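You operate a simulated robot arm through the tools that you are given. There is no shell and no other tool. Be economical: measure what you need, move in short steps, check, and stop when the job is done.

You run a simulated two-armed robot. Do the job below in one go: nothing can be reset, and whatever is moved stays where it is left.

## Task
Take the lid off the white jug and lay it down on the top of the drain table. Put the long adapter from the top of the drain table on the black seal ring there and the short adapter on the parts bench. Put the clear cup in the drip tray. Put one of the plungers from the drawer end of the service bench on the green tray. Put the oil filter that says "90" from the top of the steel bench on the cream job card there and the oil filter labelled "60" on the top of the drain table. Stack the 20 mm seal box from the top of the steel bench on top of the 22 mm seal box. Fetch the new piston from the top of the steel bench and stand it on the parts bench. Close the rinse drawer. Push the yellow hatch shut. Take the gap gauge and leave it on the blue tray. Put one of the air filters from the sill mat on the green disc. Take the red punch and put it on the drawer end of the service bench. Any order will do. Set down upright: oil filter, new piston.

It is judged by the outcome, as a careful person would: the job done as asked, and still so three seconds after it is handed in. It fails if anything else is knocked over, pushed out of place, dropped, spilled or broken. A push-on lid holds only when it is set on centred and level and pressed home; a screw cap is set on level and turned clockwise until tight.

## Robot
Two 7-joint arms with two-finger parallel grippers on one trunk, on a base that drives. Base frame: it is fixed to the floor where the robot stands at the start and does not move with it; the origin is under the middle of the robot, x ahead of it, y to its left, z up. Lengths are in m, angles in degrees, forces in N, time in s.
The left shoulder is at the start at [0.06, 0.143, 0.926], the right one opposite. With the tool pointing down near the work surface each hand reaches from about 0.3 to 0.74 m from the robot's upright axis, wherever it stands, measured 20 degrees to its own side. Places, roughly: adapter [0.5, 0, 0.75]; air filter [3, -1.5, 0.75]; blue tray (12x9x3 cm) [-0.1, 1.5, 0.9]; clear cup (7x7x7 cm) [1.5, 0.1, 0.9]; drawer end of the service bench [1.2, 1.7, 0.9]; drip tray (20x17 cm) [3, 1.62, 0.82]; gap gauge [1.5, -2.5, 1.25]; green disc (7x7x2 cm) [3.1, -0.6, 0.7]; green tray (19x8x3 cm) [3.7, 1.6, 0.8]; job card [-1.25, -2.75, 0.75]; new piston (2x2x6 cm) [-1.4, -2.1, 0.9]; oil filter [-1.25, -2.75, 1]; parts bench [-1.3, 0.8, 0.9]; plunger (3x3x7 cm) [0.8, 1.6, 0.9]; red punch (3x3x9 cm) [2.8, 1.5, 0.9]; rinse drawer [-1, -2, 0.9]; seal box [-1.25, -2.5, 0.75]; seal ring (6x6x2 cm) [0.7, 0, 0.7]; top of the drain table [0.6, 0.1, 0.7]; white jug [0.5, 0, 0.75]; yellow hatch [-1.3, -3.7, 0.9]. Payload 1.57 kg a hand.
The tool frame of a hand sits at the grasp point between the pads (the TCP): z along the fingers, y along the line on which they close. The tips reach 0.03 m beyond it. The gripper opens to 0.11 m. The fingers are 0.024 m wide and 0.012 m thick; the gripper's body (0.048 by 0.112 m) begins 0.078 m behind the TCP.
Orientation is told as [roll, pitch, yaw] about the base's x, y, z axes, in that order, counted from this pose: with the fingers straight down and closing along the base's y, the tool's x points along the base's -x, its y along +y and its z along -z.

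## Interface
- The arms move only by the tool send_rows. It takes "left_series", "right_series" or both (then of equal length, played together; a hand with none holds still); each is a list of rows, each a list of 7 numbers: the shift along the base's x, y, z in m, then the turn, a rotation vector about the base's x, y, z in rad, then the opening in per cent of the stroke, from 0 (shut) to 100 (fully open). In form: [[x, y, z, wx, wy, wz, jaw], ...]. A call has 1 to 12 rows; each row shifts and turns the commanded pose from where the row before left it. Each row takes 0.2 s and may step no farther than 0.05 m and 8.6 degrees from the row before; otherwise, or with a gripper value out of range, the whole call is refused. A pose out of reach is approached as far as the arm can. The call stops where the force on the tool passes 40 N (or 10 N more than at its start, if that is more) or the arm is blocked; 0.2 s more then pass. Each finger travels about 0.045 m/s and halts on what it meets, pressing with about 39 N; the grip force reading is that of the motor and also rises with nothing between the fingers. The clock runs only during rows and for 0.2 s after the last one: add rows that do not move to give the fingers time. It gives the time, the measured TCP pose, the force on the tool (base axes), the opening and the grip force at its end, in the units of the frame above (readings bear some noise), with the torque about the TCP (base axes, N m) and any sound that the robot's microphone picked up.
- Cameras (640 x 400 px; columns grow to the right, rows downward): "scene" is now at [0.048, 0.0111, 1.5376]; the picture's right is [0.18, -0.98, 0.00], its down [-0.79, -0.15, -0.60] and it looks along [0.59, 0.11, -0.80] (base axes); focal length 251 px, centre (320, 200). "left" rides on the left gripper at [0.07, -0.016, -0.141] in its tool frame; the picture's right is [0.23, 0.97, 0.00], its down [-0.86, 0.20, -0.48] and it looks along [-0.47, 0.11, 0.88] (tool axes); focal length 222 px, centre (320, 200). "right" rides on the right gripper at [0.07, 0.016, -0.141] in its tool frame; the picture's right is [-0.23, 0.97, 0.00], its down [-0.85, -0.20, -0.48] and it looks along [-0.47, -0.11, 0.88] (tool axes); focal length 222 px, centre (320, 200). There is no depth. A picture from a camera that has moved, and an enlarged one, comes with that camera's place and axes in the base frame and with its lens. The place of the scene camera against the robot may be out by one fixed shift of up to 0.012 m in any direction.
- get_image(camera): a new picture of that camera. It takes no simulated time.
- slide_trunk(by): slides the trunk up (or, below 0, down) by that many m; the arms and the scene camera ride with it, the base frame stays. It gives what a move gives, with no picture.
- roll_base(legs): drives the robot by 1 to 6 legs, each [ahead, left, turn to the left] in m, m and degrees, along the robot's own axes; the way and the turn of a leg run together, so that a leg with both is an arc; at most 1.5 m and 180 degrees a leg. The arms and the cameras ride along, it lands a little off, and it stops where it bumps. It gives what a move gives.
- pan_tilt(pan, tilt): turns the head with the scene camera to pan (to the left, within 86 degrees either way) and tilt (down, from -29 to 69), counted from straight ahead of the robot. It gives what a move gives.
- zoom(camera, box): a new picture of the part [left, top, right, bottom] of that camera's present view, enlarged. It takes no simulated time.
- finish_job(): hands the job in; it is judged then, once.

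Work in short steps. Places have to be worked out from the pictures, the camera data and where the tool is seen: move nearer, look again, correct. Check each grasp and each placing, and mend what went wrong. You have 577 turns and 370 pictures in all, those below and enlarged ones among them. Open the grippers and draw the arms clear of the work before you hand the job in, unless the task says otherwise.

The tools are called after "Request:" as name(argument=value, ...) on one line, values as JSON. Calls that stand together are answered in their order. send_rows: Moves the arms, as the interface text tells. Its arguments: {"type":"object","properties":{"left_series":{"type":"array"},"right_series":{"type":"array"}},"required":[]} The other tools are called the same way: slide_trunk (by) slides the trunk up or down; roll_base (legs) drives the base; pan_tilt (pan, tilt) turns the head that bears the scene camera; get_image (camera) takes a picture; zoom (camera, box) takes an enlarged picture of a part of a camera's view; finish_job () hands the job in.

At the start:

```text
time_s: 0.0
left_eef_pos: [0.3996, 0.3351, 1.0764]
left_orientation: [-0.1, 0.0, -0.1]
left_wrist_force: [0.0, 0.2, 0.6]
left_ft_torque: [-0.02, 0.0, -0.03]
left_finger_gap: 0.1098
left_gripper_force: 0.0
right_eef_pos: [0.4477, -0.1064, 1.1076]
right_orientation: [0.0, 0.0, 0.0]
right_wrist_force: [0.0, -0.8, 0.5]
right_ft_torque: [0.04, 0.01, 0.01]
right_finger_gap: 0.1099
right_gripper_force: 0.0
trunk travel left (down, up): [-0.525, 0.065]
robot x, y, heading: [0.0017, -0.0011, -0.2]
head pan, tilt: [10.5, 53.3]
```

scene: 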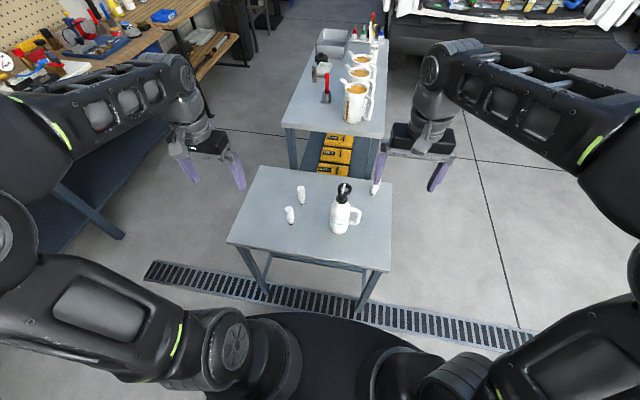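
right: 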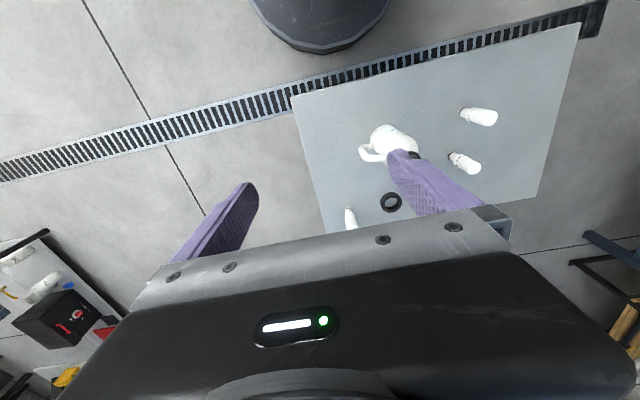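
left: 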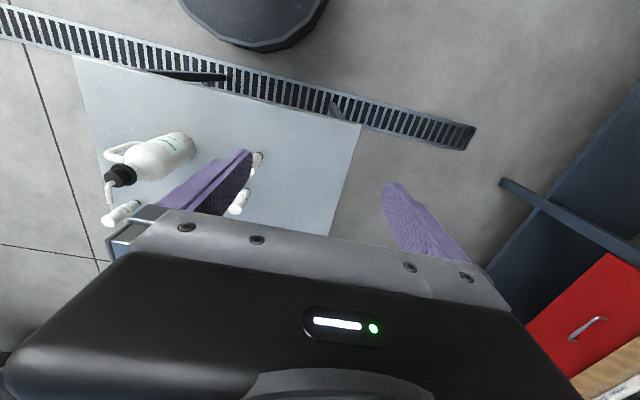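

I start with the drain table: zooming in on the jug, the adapters and the seal ring.

Request:
zoom(camera="scene", box=[220, 150, 400, 290])

Request:
zoom(camera="right", box=[290, 20, 580, 240])

```text
2.86 times, centred on (310, 220) of scene
camera zoom: at [0.048, 0.0111, 1.5376], right [0.18, -0.98, 0.0], down [-0.79, -0.15, -0.6], along [0.59, 0.11, -0.8], focal length 718 px, centre (349, 143)
```

zoom: 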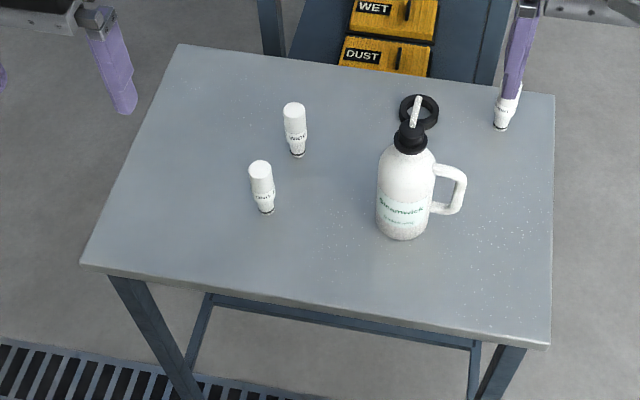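

```text
1.82 times, centred on (435, 130) of right
camera zoom: at [0.3788, -0.0904, 1.2462], right [0.23, 0.97, 0.0], down [0.85, -0.2, 0.48], along [0.47, -0.11, -0.88], focal length 404 px, centre (111, 327)
```

zoom: 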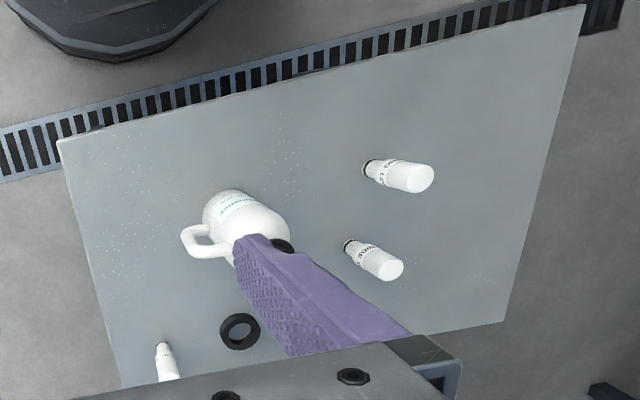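

Three adapters stand there with labels; I move the right hand out of the way a bit and zoom to read them.

Request:
send_rows(right_series=[[-0.02, -0.05, 0, 0, 0, 0, 100], [-0.02, -0.05, 0, 0, 0, 0, 100], [0, -0.05, 0, 0, 0, 0, 100]])

Request:
zoom(camera="scene", box=[280, 175, 320, 230])

Request:
zoom(camera="scene", box=[320, 165, 400, 235])

```text
refused: row 1 steps farther than a row can; nothing moved
```

```text
7.27 times, centred on (300, 202) of scene
camera zoom: at [0.048, 0.0111, 1.5376], right [0.18, -0.98, 0.0], down [-0.79, -0.15, -0.6], along [0.59, 0.11, -0.8], focal length 1828 px, centre (466, 182)
```

zoom: 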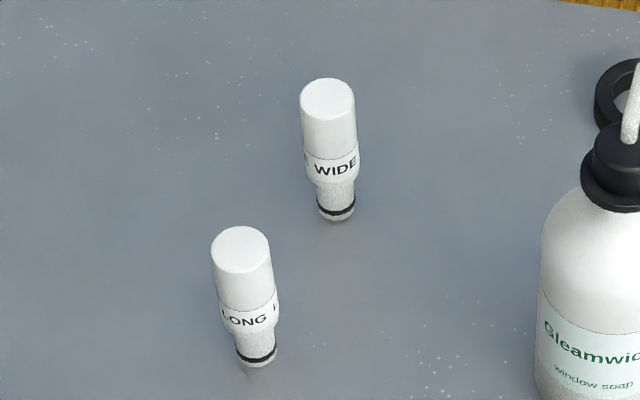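

```text
5.71 times, centred on (360, 200) of scene
camera zoom: at [0.048, 0.0111, 1.5376], right [0.18, -0.98, 0.0], down [-0.79, -0.15, -0.6], along [0.59, 0.11, -0.8], focal length 1437 px, centre (91, 200)
```

zoom: 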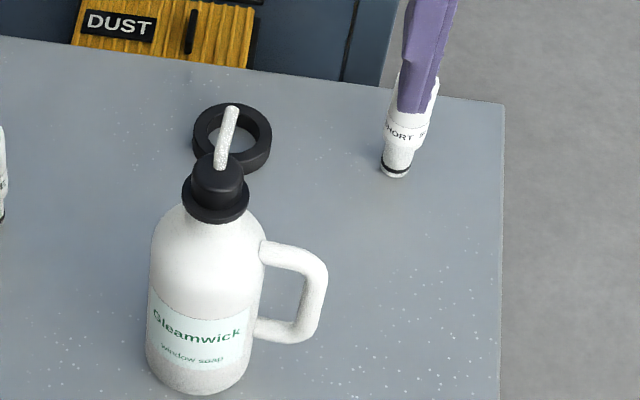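

Three adapters: LONG at about (0.53, 0.21), WIDE (0.63, 0.19), SHORT (0.735, -0.09); the ring lies at about (0.735, 0.03) and the jug at (0.555, 0.03). I move the right hand behind the jug for a closer look at the lid.

Request:
send_rows(right_series=[[0, 0.045, 0, 0, 0, 0, 100], [0, 0.045, 0, 0, 0, 0, 100], [-0.03, 0.03, 0, 0, 0, 0, 100], [-0.04, 0, -0.02, 0, 0, 0, 100], [0, 0, 0, 0, 0, 0, 100]], left_series=[[0, 0.03, 0, 0, 0, 0, 100], [0, 0.03, 0, 0, 0, 0, 100], [0, 0.0, 0, 0, 0, 0, 100], [0, 0, 0, 0, 0, 0, 100], [0, 0, 0, 0, 0, 0, 100]])

Request:
get_image(camera="right")

```text
time_s: 1.2
left_eef_pos: [0.401, 0.3953, 1.0764]
left_orientation: [0.0, 0.0, 0.0]
left_wrist_force: [0.3, -0.5, -0.9]
left_ft_torque: [-0.03, -0.02, -0.01]
left_finger_gap: 0.1101
left_gripper_force: 0.1
right_eef_pos: [0.378, 0.0135, 1.0866]
right_orientation: [0.1, 0.0, 0.0]
right_wrist_force: [-0.5, 0.8, -0.3]
right_ft_torque: [0.02, 0.01, 0.0]
right_finger_gap: 0.1099
right_gripper_force: 0.0
trunk travel left (down, up): [-0.525, 0.065]
robot x, y, heading: [0.0, -0.0035, 0.0]
head pan, tilt: [10.5, 53.3]
```

```text
362 pictures are left
camera right: at [0.3084, 0.029, 1.2257], right [0.23, 0.97, 0.0], down [0.86, -0.2, 0.48], along [0.47, -0.11, -0.88], focal length 222 px, centre (320, 200)
```

right: 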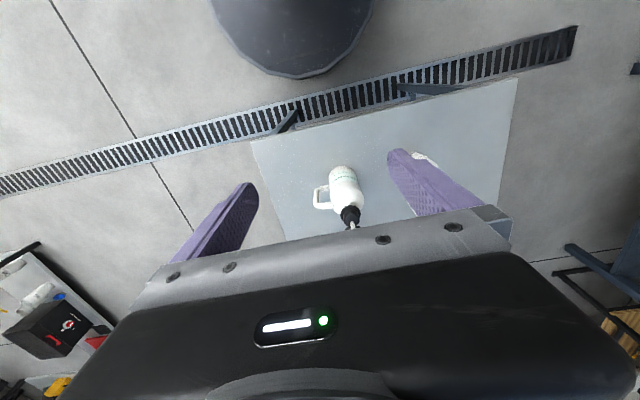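

Zooming in on the jug from the right wrist camera.

Request:
zoom(camera="right", box=[300, 150, 400, 240])

Request:
zoom(camera="scene", box=[310, 170, 390, 240])

```text
4.44 times, centred on (350, 195) of right
camera zoom: at [0.3084, 0.029, 1.2257], right [0.23, 0.97, 0.0], down [0.86, -0.2, 0.48], along [0.47, -0.11, -0.88], focal length 987 px, centre (187, 222)
```

zoom: 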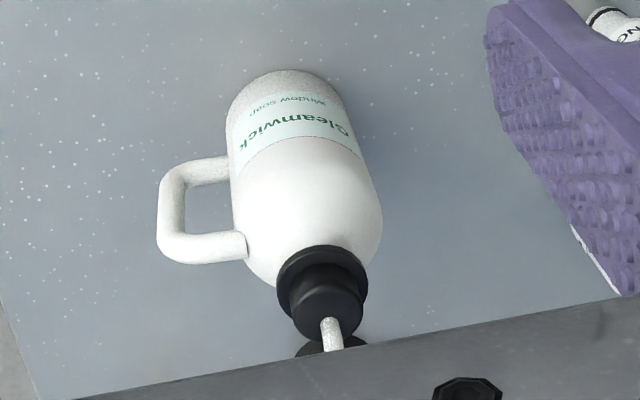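

```text
5.71 times, centred on (350, 205) of scene
camera zoom: at [0.0484, 0.0115, 1.5375], right [0.18, -0.98, 0.0], down [-0.79, -0.15, -0.6], along [0.59, 0.11, -0.8], focal length 1437 px, centre (149, 171)
```

zoom: 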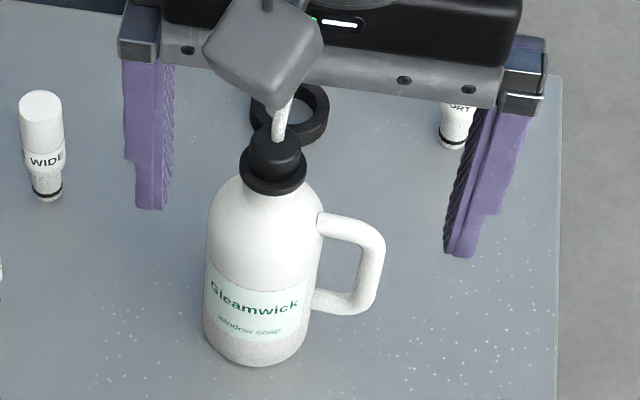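

The lid seems a flanged black cap with a knob; LONG goes first since it frees the space. I move the left hand near the LONG adapter to see it closer, and pull the right hand back to see the ring.

Request:
send_rows(left_series=[[0.02, -0.04, -0.02, 0, 0, 0, 100], [0.02, -0.04, -0.02, 0, 0, 0, 100], [0.02, -0.04, -0.02, 0, 0, 0, 100], [0, -0.03, -0.035, 0, 0, 0, 100], [0, -0.03, -0.035, 0, 0, 0, 100], [0, 0, 0, 0, 0, 0, 100]], right_series=[[0, -0.045, 0, 0, 0, 0, 100], [0, -0.045, 0, 0, 0, 0, 100], [0, -0.045, 0, 0, 0, 0, 100], [0, -0.045, 0, 0, 0, 0, 100], [0, 0, 0, 0, 0, 0, 100], [0, 0, 0, 0, 0, 0, 100]])

Request:
get_image(camera="left")

Request:
zoom(camera="scene", box=[330, 165, 390, 205])

```text
time_s: 2.6
left_eef_pos: [0.4594, 0.2145, 0.9458]
left_orientation: [0.0, 0.1, 0.1]
left_wrist_force: [0.4, 0.4, 0.0]
left_ft_torque: [0.0, -0.01, -0.01]
left_finger_gap: 0.1097
left_gripper_force: 0.0
right_eef_pos: [0.378, -0.1667, 1.0876]
right_orientation: [0.0, 0.0, 0.0]
right_wrist_force: [1.2, 0.1, 0.2]
right_ft_torque: [0.01, -0.01, -0.01]
right_finger_gap: 0.11
right_gripper_force: 0.1
trunk travel left (down, up): [-0.525, 0.065]
robot x, y, heading: [0.0001, -0.0021, 0.1]
head pan, tilt: [10.5, 53.3]
```

```text
359 pictures are left
camera left: at [0.3893, 0.1981, 1.0861], right [-0.23, 0.97, 0.0], down [0.85, 0.2, 0.48], along [0.47, 0.11, -0.88], focal length 222 px, centre (320, 200)
```

left: 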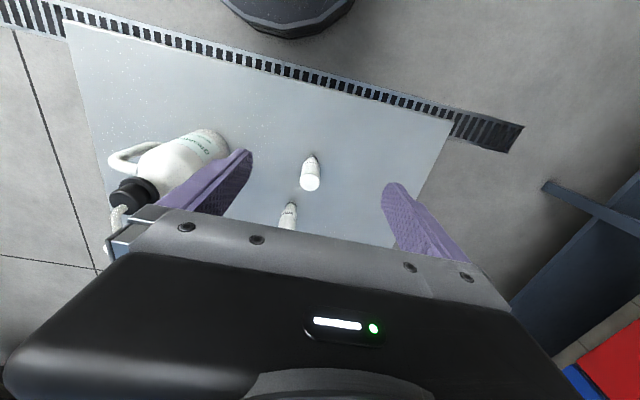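

```text
10.00 times, centred on (360, 185) of scene
camera zoom: at [0.0475, 0.0112, 1.5376], right [0.18, -0.98, 0.0], down [-0.79, -0.15, -0.6], along [0.59, 0.11, -0.8], focal length 2514 px, centre (-80, 350)
```

zoom: 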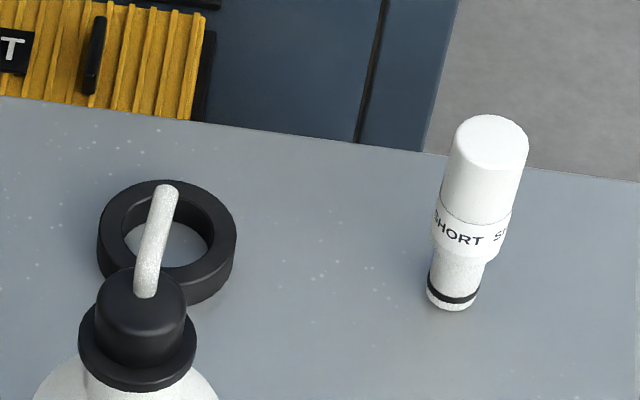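

I look closer at LONG through the left wrist camera.

Request:
zoom(camera="left", box=[260, 130, 360, 230])

```text
4.00 times, centred on (310, 180) of left
camera zoom: at [0.3893, 0.1981, 1.0861], right [-0.23, 0.97, 0.0], down [0.85, 0.2, 0.48], along [0.47, 0.11, -0.88], focal length 888 px, centre (360, 280)
```

zoom: 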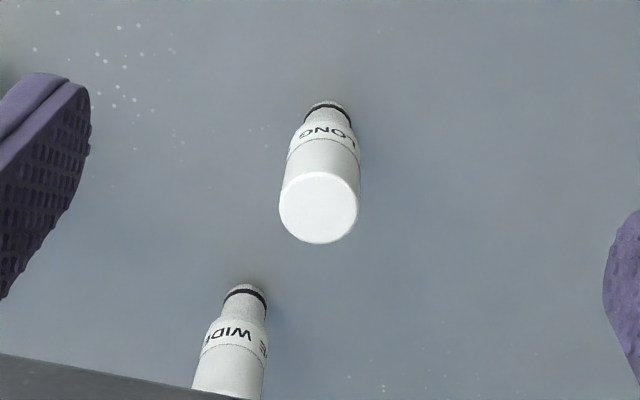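

LONG stands at about (0.518, 0.214), top near z 0.80. I move over it and descend with the left hand.

Request:
send_rows(left_series=[[0.03, 0, -0.01, 0, 0, 0, 100], [0.029, 0, -0.025, 0, 0, 0, 100], [0, 0, -0.045, 0, 0, 0, 100], [0, 0, -0.045, 0, 0, 0, 100], [0, 0, -0.04, 0, 0, 0, 100], [0, 0, 0, 0, 0, 0, 100]])

Request:
get_image(camera="left")

Request:
zoom(camera="scene", box=[220, 140, 400, 250])

```text
time_s: 4.0
left_eef_pos: [0.5193, 0.2157, 0.7799]
left_orientation: [0.0, 0.0, 0.0]
left_wrist_force: [0.4, -0.4, 0.3]
left_ft_torque: [-0.01, -0.05, -0.01]
left_finger_gap: 0.1101
left_gripper_force: 0.0
right_eef_pos: [0.3784, -0.1669, 1.088]
right_orientation: [0.0, 0.0, 0.0]
right_wrist_force: [-0.3, -0.1, 0.0]
right_ft_torque: [-0.02, 0.0, 0.03]
right_finger_gap: 0.1099
right_gripper_force: 0.0
trunk travel left (down, up): [-0.525, 0.065]
robot x, y, heading: [-0.0007, 0.0024, 0.3]
head pan, tilt: [10.5, 53.3]
```

```text
356 pictures are left
camera left: at [0.4487, 0.1996, 0.9215], right [-0.23, 0.97, 0.0], down [0.85, 0.2, 0.48], along [0.47, 0.11, -0.88], focal length 222 px, centre (320, 200)
```

left: 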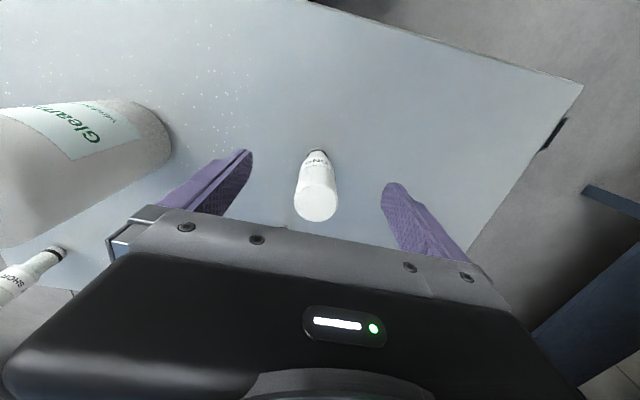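

```text
3.56 times, centred on (310, 195) of scene
camera zoom: at [0.0477, 0.011, 1.5376], right [0.18, -0.98, 0.0], down [-0.79, -0.15, -0.6], along [0.59, 0.11, -0.8], focal length 894 px, centre (356, 218)
```

zoom: 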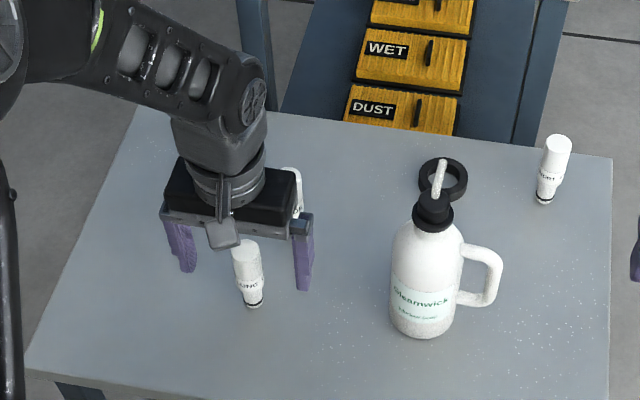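

The adapter sits between the fingers in the wrist view. I close on it.

Request:
send_rows(left_series=[[0, 0, -0.005, 0, 0, 0, 60], [0, 0, 0, 0, 0, 0, 20], [0, 0, 0, 0, 0, 0, 10], [0, 0, 0, 0, 0, 0, 10], [0, 0, 0, 0, 0, 0, 10], [0, 0, 0, 0, 0, 0, 10]])

Request:
get_image(camera="left")

```text
time_s: 5.4
left_eef_pos: [0.5183, 0.2169, 0.7759]
left_orientation: [0.0, -0.1, -0.1]
left_wrist_force: [0.4, -1.4, 1.1]
left_ft_torque: [0.0, 0.01, 0.0]
left_finger_gap: 0.0272
left_gripper_force: 22.5
right_eef_pos: [0.3766, -0.1668, 1.0873]
right_orientation: [-0.1, 0.0, 0.0]
right_wrist_force: [0.4, -0.1, -0.8]
right_ft_torque: [-0.03, 0.0, 0.01]
right_finger_gap: 0.1102
right_gripper_force: 0.0
trunk travel left (down, up): [-0.525, 0.065]
robot x, y, heading: [0.0001, -0.0017, -0.3]
head pan, tilt: [10.5, 53.3]
```

```text
354 pictures are left
camera left: at [0.4487, 0.1993, 0.9167], right [-0.23, 0.97, 0.0], down [0.86, 0.2, 0.48], along [0.47, 0.11, -0.88], focal length 222 px, centre (320, 200)
```

left: 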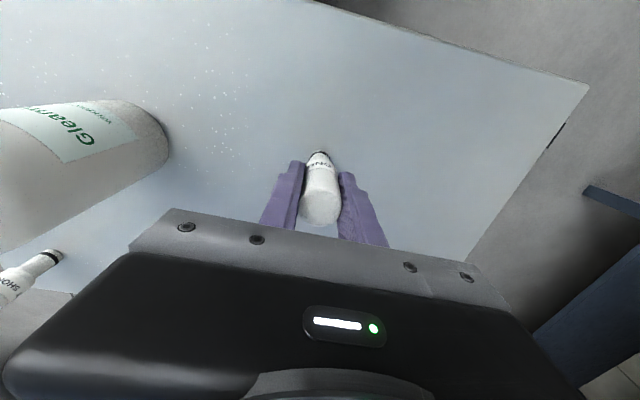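

Gripped (27 mm). I lift and carry it beside the ring, looking again there.

Request:
send_rows(left_series=[[0, 0, 0.03, 0, 0, 0, 10], [0, 0, 0.045, 0, 0, 0, 10], [0, 0, 0.045, 0, 0, 0, 10], [0.04, 0, 0.01, 0, 0, 0, 10], [0.045, 0, 0, 0, 0, 0, 10], [0.045, -0.015, 0, 0, 0, 0, 10], [0.04, -0.025, 0, 0, 0, 0, 10], [0, -0.04, 0, 0, 0, 0, 10], [0, -0.03, 0, 0, 0, 0, 10], [0, 0, 0, 0, 0, 0, 10]])

Request:
get_image(camera="left")

```text
time_s: 7.6
left_eef_pos: [0.687, 0.1063, 0.9078]
left_orientation: [0.0, -0.2, 0.0]
left_wrist_force: [0.5, -0.1, -0.8]
left_ft_torque: [0.01, -0.01, 0.0]
left_finger_gap: 0.0271
left_gripper_force: 37.9
right_eef_pos: [0.3797, -0.1659, 1.0881]
right_orientation: [0.0, 0.0, 0.1]
right_wrist_force: [0.6, 0.6, 0.0]
right_ft_torque: [-0.01, 0.01, 0.01]
right_finger_gap: 0.1098
right_gripper_force: 0.0
trunk travel left (down, up): [-0.525, 0.065]
robot x, y, heading: [0.0033, 0.0015, -0.0]
head pan, tilt: [10.5, 53.3]
```

```text
353 pictures are left
camera left: at [0.6169, 0.0885, 1.0468], right [-0.23, 0.97, 0.0], down [0.85, 0.2, 0.48], along [0.47, 0.11, -0.88], focal length 222 px, centre (320, 200)
```

left: 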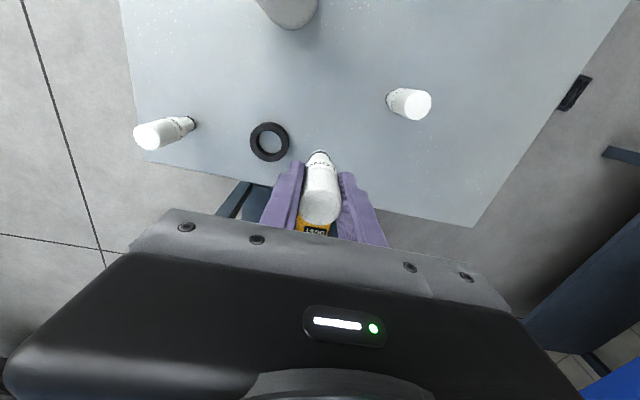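

Zooming on the ring for its centre.

Request:
zoom(camera="left", box=[240, 110, 300, 170])

```text
6.67 times, centred on (270, 140) of left
camera zoom: at [0.6169, 0.0885, 1.0468], right [-0.23, 0.97, 0.0], down [0.85, 0.2, 0.48], along [0.47, 0.11, -0.88], focal length 1481 px, centre (653, 600)
```

zoom: 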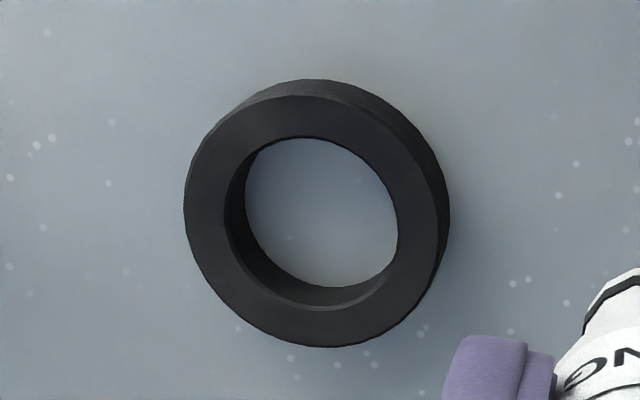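

Ring centre (top) at about (0.716, 0.034). I bring the adapter over it and lower toward its top to feel whether it rests there.

Request:
send_rows(left_series=[[0.015, -0.036, 0, 0, 0, 0, 10], [0.014, -0.036, 0, 0, 0, 0, 10], [0, 0, -0.04, 0, 0, 0, 10], [0, 0, -0.04, 0, 0, 0, 10], [0, 0, -0.02, 0, 0, 0, 10], [0, 0, -0.004, 0, 0, 0, 10]])

Request:
zoom(camera="left", box=[260, 120, 380, 240])

Request:
zoom(camera="scene", box=[310, 150, 390, 210])

```text
time_s: 9.0
left_eef_pos: [0.6825, 0.0877, 0.8022]
left_orientation: [-0.1, 0.1, 0.0]
left_wrist_force: [0.2, -0.1, -0.6]
left_ft_torque: [-0.01, -0.01, 0.0]
left_finger_gap: 0.0272
left_gripper_force: 37.6
left hand out of reach, approached as far as the arm can: row 1, 2
right_eef_pos: [0.378, -0.1666, 1.0886]
right_orientation: [0.1, 0.0, 0.0]
right_wrist_force: [0.6, 0.6, 0.0]
right_ft_torque: [-0.01, -0.02, 0.0]
right_finger_gap: 0.1101
right_gripper_force: 0.1
trunk travel left (down, up): [-0.525, 0.065]
robot x, y, heading: [0.0009, 0.0026, -0.1]
head pan, tilt: [10.5, 53.3]
```

```text
3.33 times, centred on (320, 180) of left
camera zoom: at [0.6126, 0.0717, 0.9439], right [-0.23, 0.97, 0.0], down [0.86, 0.2, 0.48], along [0.47, 0.11, -0.88], focal length 740 px, centre (320, 267)
```

zoom: 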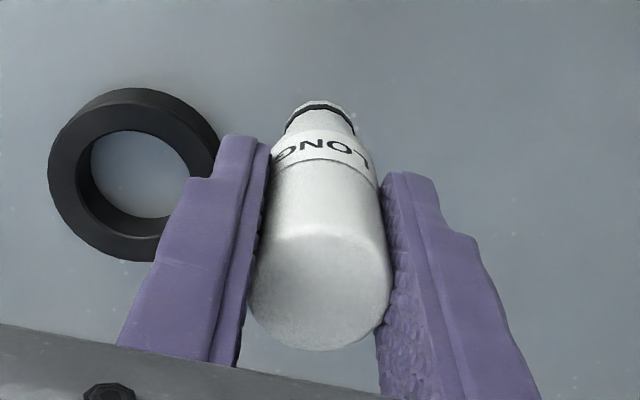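

```text
6.67 times, centred on (350, 180) of scene
camera zoom: at [0.0481, 0.0111, 1.5376], right [0.18, -0.98, 0.0], down [-0.79, -0.15, -0.6], along [0.59, 0.11, -0.8], focal length 1676 px, centre (120, 333)
```

zoom: 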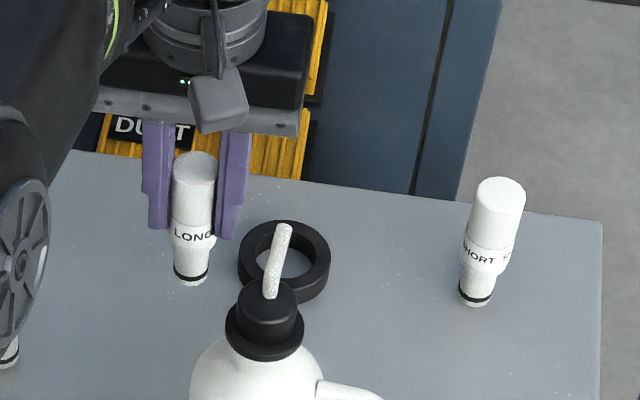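

The left arm ran out of reach, so I lift and drive the base a little ahead (the table's near edge is at x ≈ 0.42).

Request:
send_rows(left_series=[[0, 0, 0.04, 0, 0, 0, 10], [0, 0, 0.04, 0, 0, 0, 10], [0, 0, 0.02, 0, 0, 0, 10]])

Request:
roll_base(legs=[[0.08, 0, 0]])

Request:
get_image(camera="scene")

Request:
get_image(camera="left")

```text
time_s: 9.8
left_eef_pos: [0.6811, 0.0894, 0.904]
left_orientation: [0.0, 0.0, 0.0]
left_wrist_force: [-0.3, 0.1, -0.9]
left_ft_torque: [-0.02, 0.02, 0.01]
left_finger_gap: 0.0269
left_gripper_force: 37.8
right_eef_pos: [0.3789, -0.1663, 1.0885]
right_orientation: [-0.1, 0.1, 0.0]
right_wrist_force: [0.0, -0.2, 0.3]
right_ft_torque: [-0.02, -0.01, 0.02]
right_finger_gap: 0.1101
right_gripper_force: 0.1
trunk travel left (down, up): [-0.525, 0.065]
robot x, y, heading: [0.0008, -0.0007, -0.0]
head pan, tilt: [10.5, 53.3]
```

```text
time_s: 10.9
left_eef_pos: [0.7628, 0.0878, 0.9014]
left_orientation: [0.0, 0.1, 0.0]
left_wrist_force: [-0.6, 0.1, -0.2]
left_ft_torque: [-0.02, 0.04, -0.01]
left_finger_gap: 0.0271
left_gripper_force: 37.5
right_eef_pos: [0.4599, -0.1651, 1.0871]
right_orientation: [0.0, 0.1, 0.1]
right_wrist_force: [0.4, -0.3, -0.1]
right_ft_torque: [0.01, 0.06, -0.01]
right_finger_gap: 0.1101
right_gripper_force: 0.0
trunk travel left (down, up): [-0.525, 0.065]
robot x, y, heading: [0.0771, -0.0008, 0.3]
head pan, tilt: [10.5, 53.3]
```

```text
349 pictures are left
camera scene: at [0.1302, 0.011, 1.5375], right [0.18, -0.98, 0.0], down [-0.79, -0.15, -0.6], along [0.59, 0.11, -0.8], focal length 251 px, centre (320, 200)
```

scene: 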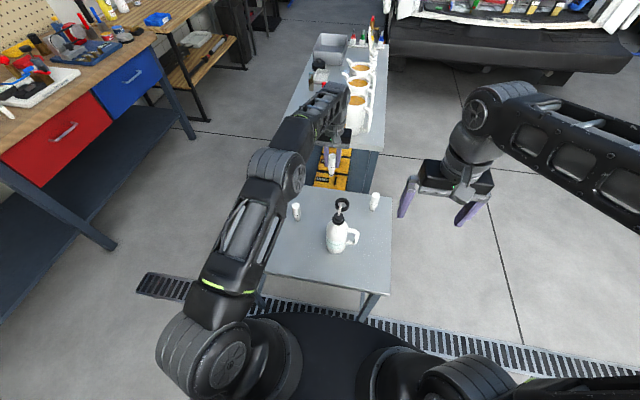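

```text
348 pictures are left
camera left: at [0.6932, 0.0718, 1.043], right [-0.23, 0.97, 0.0], down [0.86, 0.2, 0.48], along [0.46, 0.11, -0.88], focal length 222 px, centre (320, 200)
```

left: 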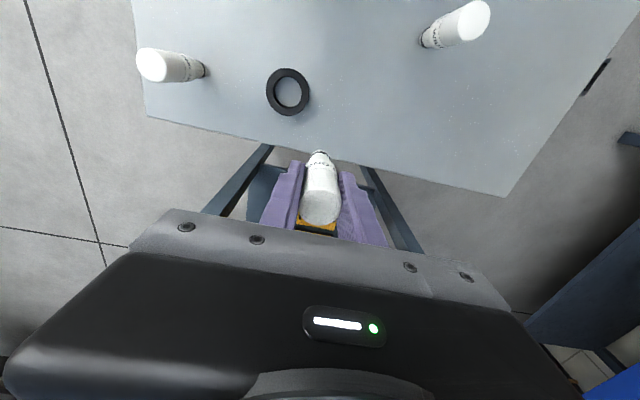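

Ring confirmed at (0.717, 0.0345). I move over it and lower the adapter to the ring's top level.

Request:
send_rows(left_series=[[-0.023, -0.026, 0, 0, 0, 0, 10], [-0.023, -0.027, 0, 0, 0, 0, 10], [0, 0, -0.04, 0, 0, 0, 10], [0, 0, -0.04, 0, 0, 0, 10], [0, 0, -0.015, 0, 0, 0, 10], [0, 0, 0, 0, 0, 0, 10]])

Request:
zoom(camera="left", box=[260, 110, 380, 230])

Request:
zoom(camera="scene", box=[300, 170, 400, 250])

```text
time_s: 12.3
left_eef_pos: [0.7154, 0.0361, 0.8087]
left_orientation: [0.0, 0.0, 0.0]
left_wrist_force: [0.2, -0.1, -0.8]
left_ft_torque: [-0.03, 0.01, -0.01]
left_finger_gap: 0.027
left_gripper_force: 37.7
right_eef_pos: [0.4568, -0.1654, 1.0886]
right_orientation: [0.0, 0.0, 0.1]
right_wrist_force: [-0.8, -0.1, -0.8]
right_ft_torque: [0.0, 0.0, 0.04]
right_finger_gap: 0.1101
right_gripper_force: 0.1
trunk travel left (down, up): [-0.525, 0.065]
robot x, y, heading: [0.0808, -0.0005, 0.1]
head pan, tilt: [10.5, 53.3]
```

```text
3.33 times, centred on (320, 170) of left
camera zoom: at [0.6457, 0.0185, 0.949], right [-0.23, 0.97, 0.0], down [0.86, 0.2, 0.48], along [0.47, 0.11, -0.88], focal length 740 px, centre (320, 300)
```

zoom: 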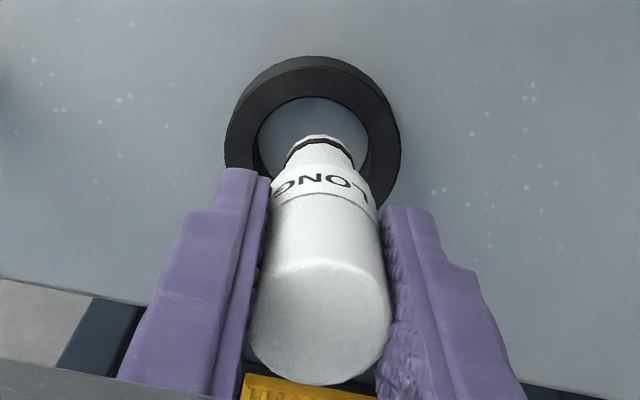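

```text
5.00 times, centred on (350, 210) of scene
camera zoom: at [0.1282, 0.011, 1.5376], right [0.18, -0.98, 0.0], down [-0.79, -0.15, -0.6], along [0.59, 0.11, -0.8], focal length 1257 px, centre (170, 150)
```

zoom: 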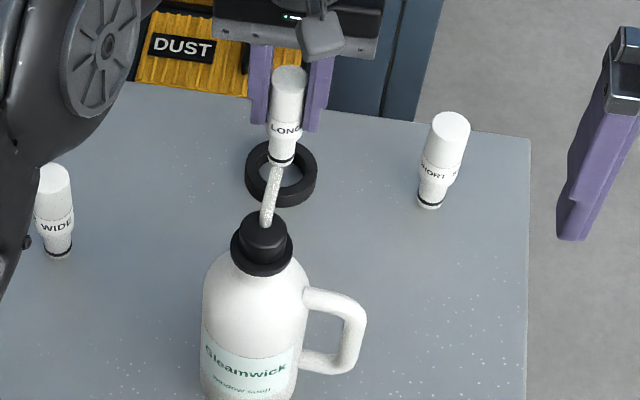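

Well centred. I lower in small steps to feel contact.

Request:
send_rows(left_series=[[0, 0, -0.006, 0, 0, 0, 10], [0, 0, -0.006, 0, 0, 0, 10], [0, 0, -0.004, 0, 0, 0, 10], [0, 0, -0.004, 0, 0, 0, 10], [0, 0, 0, 0, 0, 0, 10]])

Request:
zoom(camera="left", box=[260, 110, 380, 230])

```text
time_s: 13.5
left_eef_pos: [0.7152, 0.0349, 0.794]
left_orientation: [-0.1, -0.5, 0.1]
left_wrist_force: [-1.3, 1.7, 29.5]
left_ft_torque: [0.16, 0.07, -0.02]
left_finger_gap: 0.0271
left_gripper_force: 37.7
right_eef_pos: [0.4565, -0.1673, 1.0897]
right_orientation: [0.0, 0.0, 0.0]
right_wrist_force: [0.0, -1.1, -0.6]
right_ft_torque: [-0.02, 0.0, -0.01]
right_finger_gap: 0.1099
right_gripper_force: 0.2
trunk travel left (down, up): [-0.525, 0.065]
robot x, y, heading: [0.0792, 0.0007, -0.0]
head pan, tilt: [10.5, 53.3]
```

```text
3.33 times, centred on (320, 170) of left
camera zoom: at [0.6453, 0.0187, 0.933], right [-0.23, 0.97, 0.0], down [0.85, 0.2, 0.48], along [0.47, 0.11, -0.87], focal length 740 px, centre (320, 300)
```

zoom: 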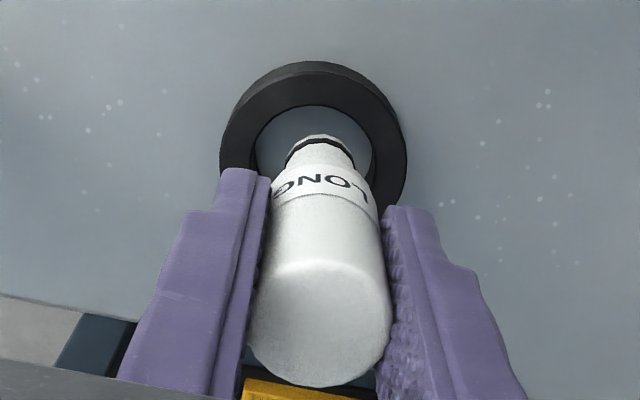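

Contact came at ring-top height with the tip inside the outline, so the ring carries it at the centre. I ease off the force slightly and open.

Request:
send_rows(left_series=[[0, 0, 0.002, 0, 0, 0, 10], [0, 0, 0.001, 0, 0, 0, 10], [0, 0, 0, 0, 0, 0, 10]])

Request:
send_rows(left_series=[[0, 0, 0, 0, 0, 0, 40], [0, 0, 0, 0, 0, 0, 70], [0, 0, 0, 0, 0, 0, 100], [0, 0, 0, 0, 0, 0, 100], [0, 0, 0, 0, 0, 0, 100]])

Request:
zoom(camera="left", box=[220, 90, 420, 230])

Request:
zoom(camera="scene", box=[300, 170, 400, 250])

```text
time_s: 14.3
left_eef_pos: [0.7159, 0.0354, 0.7916]
left_orientation: [0.0, -0.2, 0.0]
left_wrist_force: [5.6, -0.3, 23.2]
left_ft_torque: [0.11, -0.42, -0.02]
left_finger_gap: 0.027
left_gripper_force: 37.6
right_eef_pos: [0.4586, -0.1667, 1.0886]
right_orientation: [0.0, -0.1, -0.1]
right_wrist_force: [0.6, -0.5, -0.4]
right_ft_torque: [0.03, -0.01, -0.02]
right_finger_gap: 0.1101
right_gripper_force: 0.0
trunk travel left (down, up): [-0.525, 0.065]
robot x, y, heading: [0.0784, -0.0022, -0.1]
head pan, tilt: [10.5, 53.3]
```

```text
time_s: 15.5
left_eef_pos: [0.7166, 0.0357, 0.7911]
left_orientation: [0.0, 0.1, 0.0]
left_wrist_force: [0.7, 0.0, -0.1]
left_ft_torque: [0.03, 0.03, 0.02]
left_finger_gap: 0.1101
left_gripper_force: 0.1
right_eef_pos: [0.4597, -0.1659, 1.0884]
right_orientation: [0.0, 0.0, 0.1]
right_wrist_force: [0.0, -0.3, 0.0]
right_ft_torque: [-0.02, -0.01, -0.03]
right_finger_gap: 0.1097
right_gripper_force: 0.0
trunk travel left (down, up): [-0.525, 0.065]
robot x, y, heading: [0.0782, 0.0022, 0.2]
head pan, tilt: [10.5, 53.3]
```

```text
2.86 times, centred on (320, 160) of left
camera zoom: at [0.6461, 0.0188, 0.9321], right [-0.23, 0.97, 0.0], down [0.86, 0.2, 0.48], along [0.47, 0.11, -0.88], focal length 635 px, centre (320, 314)
```

zoom: 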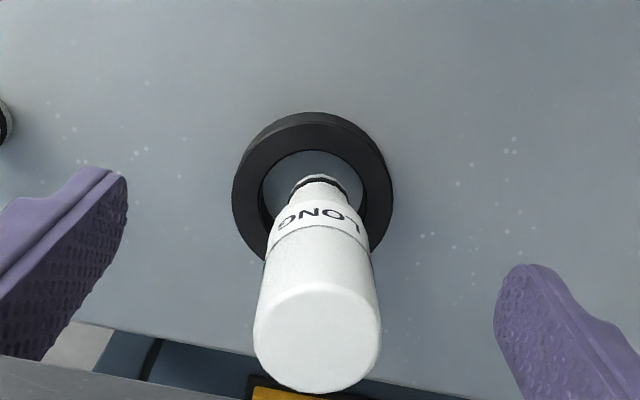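

```text
5.00 times, centred on (350, 210) of scene
camera zoom: at [0.1282, 0.0111, 1.5376], right [0.18, -0.98, 0.0], down [-0.79, -0.15, -0.6], along [0.59, 0.11, -0.8], focal length 1257 px, centre (170, 150)
```

zoom: 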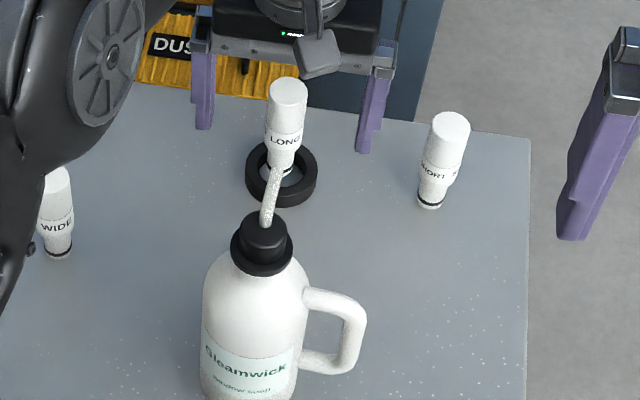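

LONG stands on the ring. I raise the left hand away, then back the base up to get room for a two-handed lid removal.

Request:
send_rows(left_series=[[0, 0, 0.045, 0, 0, 0, 100], [0, 0, 0.045, 0, 0, 0, 100], [0, 0, 0.045, 0, 0, 0, 100], [0, 0.045, 0.02, 0, 0, 0, 100], [-0.03, 0.04, 0.01, 0, 0, 0, 100], [-0.045, 0.02, 0, 0, 0, 0, 100], [-0.045, 0, 0, 0, 0, 0, 100], [-0.045, 0, 0, 0, 0, 0, 100]])

Request:
roll_base(legs=[[-0.08, 0, 0]])

Request:
get_image(camera="scene")

```text
refused: row 5 steps farther than a row can; nothing moved
```

```text
time_s: 16.5
left_eef_pos: [0.6369, 0.0356, 0.792]
left_orientation: [0.0, -0.1, 0.0]
left_wrist_force: [-0.5, -0.6, -0.1]
left_ft_torque: [-0.03, -0.01, 0.0]
left_finger_gap: 0.11
left_gripper_force: 0.1
right_eef_pos: [0.3774, -0.1664, 1.0876]
right_orientation: [-0.1, -0.1, 0.0]
right_wrist_force: [-0.6, -0.8, 0.8]
right_ft_torque: [0.03, -0.06, 0.02]
right_finger_gap: 0.1103
right_gripper_force: 0.0
trunk travel left (down, up): [-0.525, 0.065]
robot x, y, heading: [-0.0003, 0.0011, 0.1]
head pan, tilt: [10.5, 53.3]
```

```text
342 pictures are left
camera scene: at [0.0464, 0.0111, 1.5376], right [0.18, -0.98, 0.0], down [-0.79, -0.15, -0.6], along [0.59, 0.11, -0.8], focal length 251 px, centre (320, 200)
```

scene: 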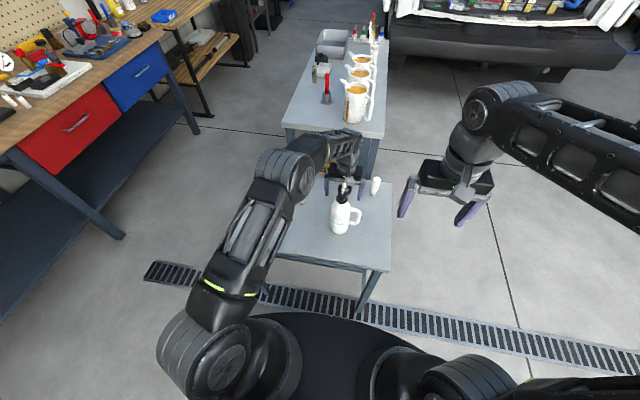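

The arm rows were refused while the base moved back with the hand low; I check whether anything was touched before moving on.

Request:
get_image(camera="left")

Request:
zoom(camera="scene", box=[280, 120, 400, 240])

```text
341 pictures are left
camera left: at [0.565, 0.0188, 0.9328], right [-0.23, 0.97, 0.0], down [0.85, 0.2, 0.48], along [0.47, 0.11, -0.88], focal length 222 px, centre (320, 200)
```

left: 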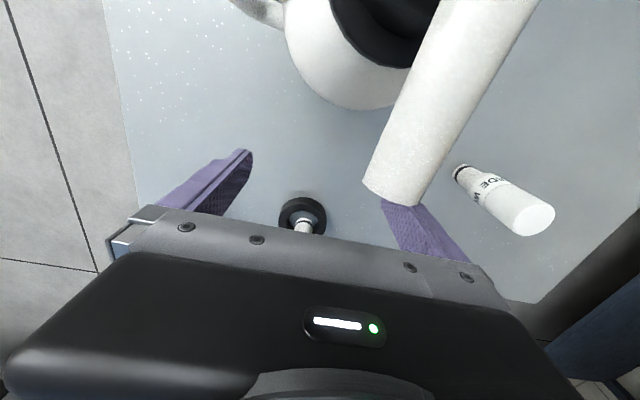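

```text
3.33 times, centred on (340, 180) of scene
camera zoom: at [0.0464, 0.0111, 1.5376], right [0.18, -0.98, 0.0], down [-0.79, -0.15, -0.6], along [0.59, 0.11, -0.8], focal length 838 px, centre (253, 267)
```

zoom: 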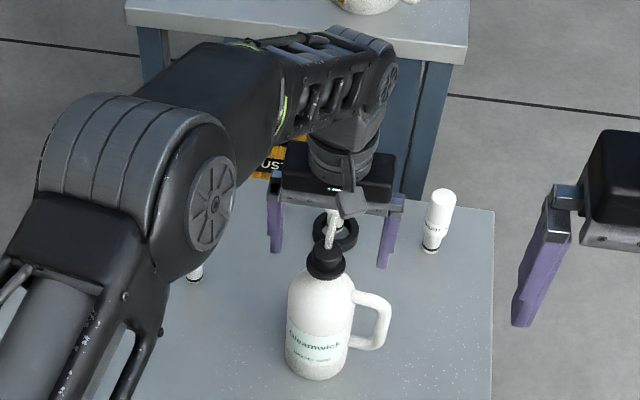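

Nothing was touched; LONG still stands on the ring. I raise the left hand straight up, then back to the left.

Request:
send_rows(left_series=[[0, 0, 0.045, 0, 0, 0, 100], [0, 0, 0.045, 0, 0, 0, 100], [0, 0, 0.045, 0, 0, 0, 100], [0, 0.03, 0.03, 0, 0, 0, 100], [-0.02, 0.045, 0, 0, 0, 0, 100], [-0.04, 0.025, 0, 0, 0, 0, 100], [-0.045, 0, 0, 0, 0, 0, 100], [-0.045, 0, 0, 0, 0, 0, 100], [-0.045, 0, 0, 0, 0, 0, 100]])

Request:
zoom(camera="scene", box=[260, 130, 420, 270])

```text
time_s: 18.5
left_eef_pos: [0.4417, 0.1347, 0.9559]
left_orientation: [-0.1, 0.0, 0.0]
left_wrist_force: [-0.3, 0.3, 0.0]
left_ft_torque: [0.01, -0.04, 0.02]
left_finger_gap: 0.1101
left_gripper_force: 0.2
right_eef_pos: [0.3778, -0.1656, 1.0883]
right_orientation: [0.0, -0.1, -0.1]
right_wrist_force: [0.0, 0.4, -0.3]
right_ft_torque: [-0.02, -0.01, -0.02]
right_finger_gap: 0.1099
right_gripper_force: 0.0
trunk travel left (down, up): [-0.525, 0.065]
robot x, y, heading: [0.0005, -0.0035, 0.1]
head pan, tilt: [10.5, 53.3]
```

```text
2.86 times, centred on (340, 200) of scene
camera zoom: at [0.0471, 0.0112, 1.5376], right [0.18, -0.98, 0.0], down [-0.79, -0.15, -0.6], along [0.59, 0.11, -0.8], focal length 718 px, centre (263, 200)
```

zoom: 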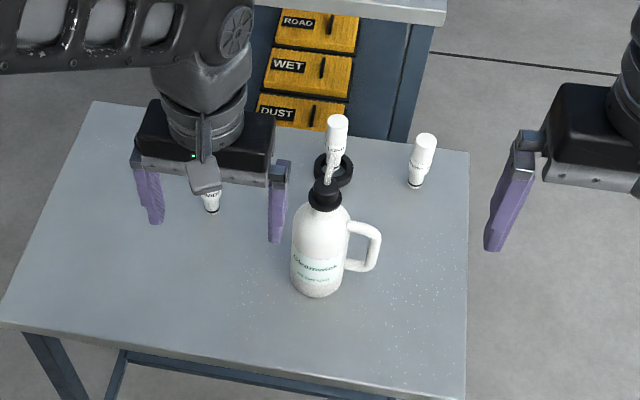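

Jug axis at about (0.54, 0.033); knob z ≈ 0.865–0.90. I pitch the left hand 45° so it can hold the jug body from the front.

Request:
send_rows(left_series=[[-0.02, -0.015, 0, 0, -0.131, 0, 100], [-0.02, -0.015, 0, 0, -0.131, 0, 100], [0, -0.02, -0.01, 0, -0.131, 0, 100], [0, -0.02, -0.02, 0, -0.131, 0, 100], [0, -0.02, -0.02, 0, -0.131, 0, 100], [0, -0.01, -0.02, 0, -0.131, 0, 100], [0, 0, 0, 0, 0, 0, 100]])

Request:
get_image(camera="left")

Request:
get_image(camera="scene")

```text
time_s: 20.1
left_eef_pos: [0.4149, 0.0226, 0.8861]
left_orientation: [0.0, -45.0, 0.0]
left_wrist_force: [-0.4, -0.5, 0.3]
left_ft_torque: [-0.03, 0.0, 0.0]
left_finger_gap: 0.1102
left_gripper_force: 0.0
left hand out of reach, approached as far as the arm can: row 5, 6
right_eef_pos: [0.3789, -0.167, 1.0875]
right_orientation: [0.0, 0.1, -0.1]
right_wrist_force: [0.1, -0.2, 0.5]
right_ft_torque: [-0.01, -0.02, -0.01]
right_finger_gap: 0.1099
right_gripper_force: 0.2
trunk travel left (down, up): [-0.525, 0.065]
robot x, y, heading: [0.0004, 0.0012, 0.1]
head pan, tilt: [10.5, 53.3]
```

```text
338 pictures are left
camera left: at [0.2654, 0.0058, 0.9359], right [-0.16, 0.97, -0.16], down [0.27, 0.2, 0.94], along [0.95, 0.11, -0.29], focal length 222 px, centre (320, 200)
```

left: 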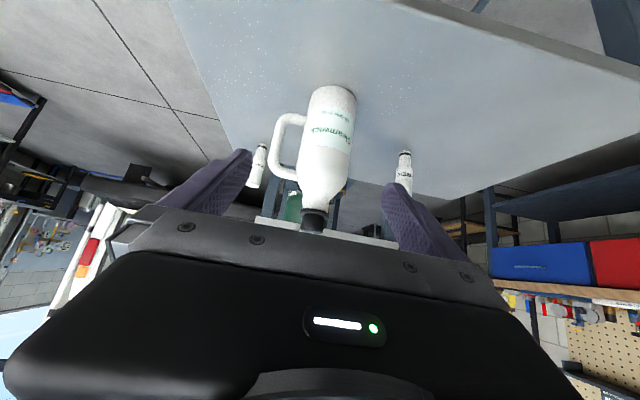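

```text
337 pictures are left
camera scene: at [0.0479, 0.0114, 1.5376], right [0.18, -0.98, 0.0], down [-0.79, -0.15, -0.6], along [0.59, 0.11, -0.8], focal length 251 px, centre (320, 200)
```

scene: 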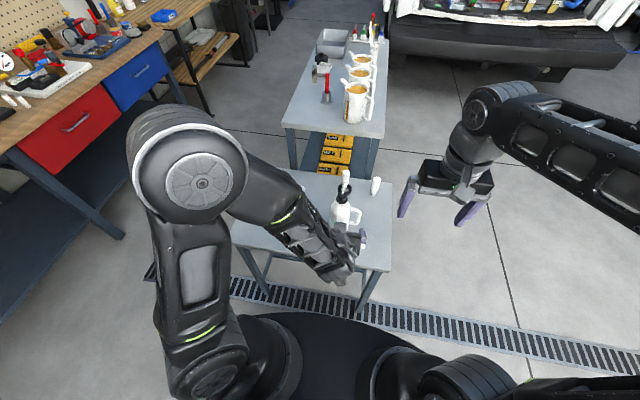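

The handle sticks out toward −y and would be hit by the right finger, so I approach diagonally from the front-left instead, yawing the hand −45°.

Request:
send_rows(left_series=[[0, 0.03, 0, 0, 0, -0.131, 100], [0, 0.03, 0, 0, 0, -0.131, 100], [0, 0.02, 0, 0, 0, -0.131, 100], [0.01, 0.01, 0, 0, 0, -0.131, 100], [0.02, 0, 0, 0, 0, -0.131, 100], [0.02, 0, 0, 0, 0, -0.131, 100], [0, 0, 0, 0, 0, 0, 100]])

Request:
get_image(camera="left")

```text
time_s: 21.7
left_eef_pos: [0.5103, 0.0798, 0.8783]
left_orientation: [0.0, -45.0, -45.1]
left_wrist_force: [0.3, 0.1, 0.2]
left_ft_torque: [0.0, 0.0, 0.01]
left_finger_gap: 0.1101
left_gripper_force: 0.0
left hand out of reach, approached as far as the arm can: row 1, 2, 3, 4
right_eef_pos: [0.3793, -0.1657, 1.0879]
right_orientation: [-0.1, 0.0, 0.0]
right_wrist_force: [0.1, 0.2, 0.5]
right_ft_torque: [-0.02, -0.01, -0.01]
right_finger_gap: 0.11
right_gripper_force: 0.2
trunk travel left (down, up): [-0.525, 0.065]
robot x, y, heading: [0.0013, 0.0013, -0.2]
head pan, tilt: [10.5, 53.3]
```

```text
336 pictures are left
camera left: at [0.3929, 0.1733, 0.9276], right [0.58, 0.8, -0.16], down [0.33, -0.05, 0.94], along [0.75, -0.6, -0.29], focal length 222 px, centre (320, 200)
```

left: 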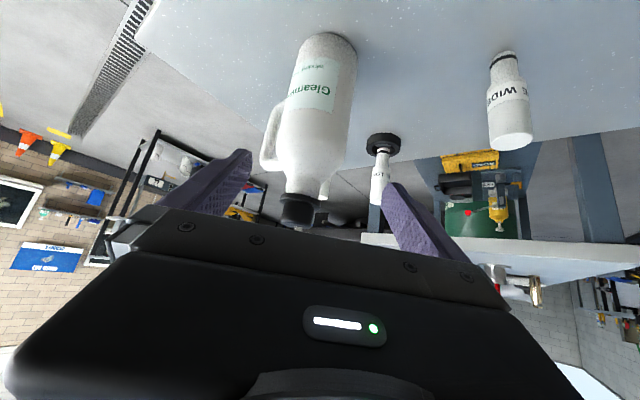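

The jug is in line. To get more room between the arm and lid I will flatten the hand by another 20°, after backing the base off 0.1 m (fingers clear the jug when moving straight back).

Request:
roll_base(legs=[[-0.1, 0, 0]])

Request:
send_rows(left_series=[[0, 0.01, -0.01, -0.0823, -0.0823, 0, 100], [0, 0.01, -0.01, -0.0823, -0.0823, 0, 100], [0, 0.01, -0.01, -0.0823, -0.0823, 0, 100], [0, 0, 0, 0, 0, 0, 100]])

Request:
get_image(camera="left")

```text
time_s: 22.9
left_eef_pos: [0.4089, 0.0791, 0.8793]
left_orientation: [-0.1, -45.0, -45.1]
left_wrist_force: [-0.7, -0.6, -0.1]
left_ft_torque: [0.0, 0.0, 0.02]
left_finger_gap: 0.11
left_gripper_force: 0.1
right_eef_pos: [0.2781, -0.1664, 1.0892]
right_orientation: [0.0, -0.1, 0.0]
right_wrist_force: [-1.0, -0.1, 0.8]
right_ft_torque: [0.01, -0.07, -0.01]
right_finger_gap: 0.1102
right_gripper_force: 0.1
trunk travel left (down, up): [-0.525, 0.065]
robot x, y, heading: [-0.0997, -0.0022, 0.3]
head pan, tilt: [10.5, 53.3]
```

```text
time_s: 23.9
left_eef_pos: [0.4105, 0.109, 0.849]
left_orientation: [0.1, -65.2, -45.1]
left_wrist_force: [0.5, -0.4, 1.0]
left_ft_torque: [0.0, -0.03, -0.01]
left_finger_gap: 0.1099
left_gripper_force: 0.0
right_eef_pos: [0.2788, -0.1667, 1.0882]
right_orientation: [0.0, 0.0, 0.0]
right_wrist_force: [1.3, -0.5, 0.4]
right_ft_torque: [-0.03, 0.01, 0.0]
right_finger_gap: 0.1098
right_gripper_force: 0.1
trunk travel left (down, up): [-0.525, 0.065]
robot x, y, heading: [-0.1, -0.002, 0.0]
head pan, tilt: [10.5, 53.3]
```

```text
335 pictures are left
camera left: at [0.2869, 0.2082, 0.8439], right [0.62, 0.76, -0.21], down [0.09, 0.19, 0.98], along [0.78, -0.63, 0.05], focal length 222 px, centre (320, 200)
```

left: 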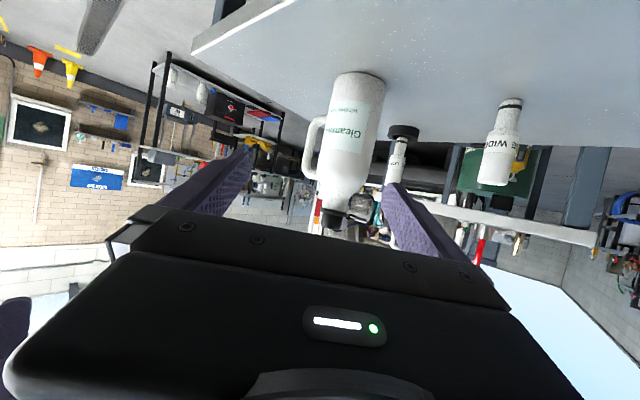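

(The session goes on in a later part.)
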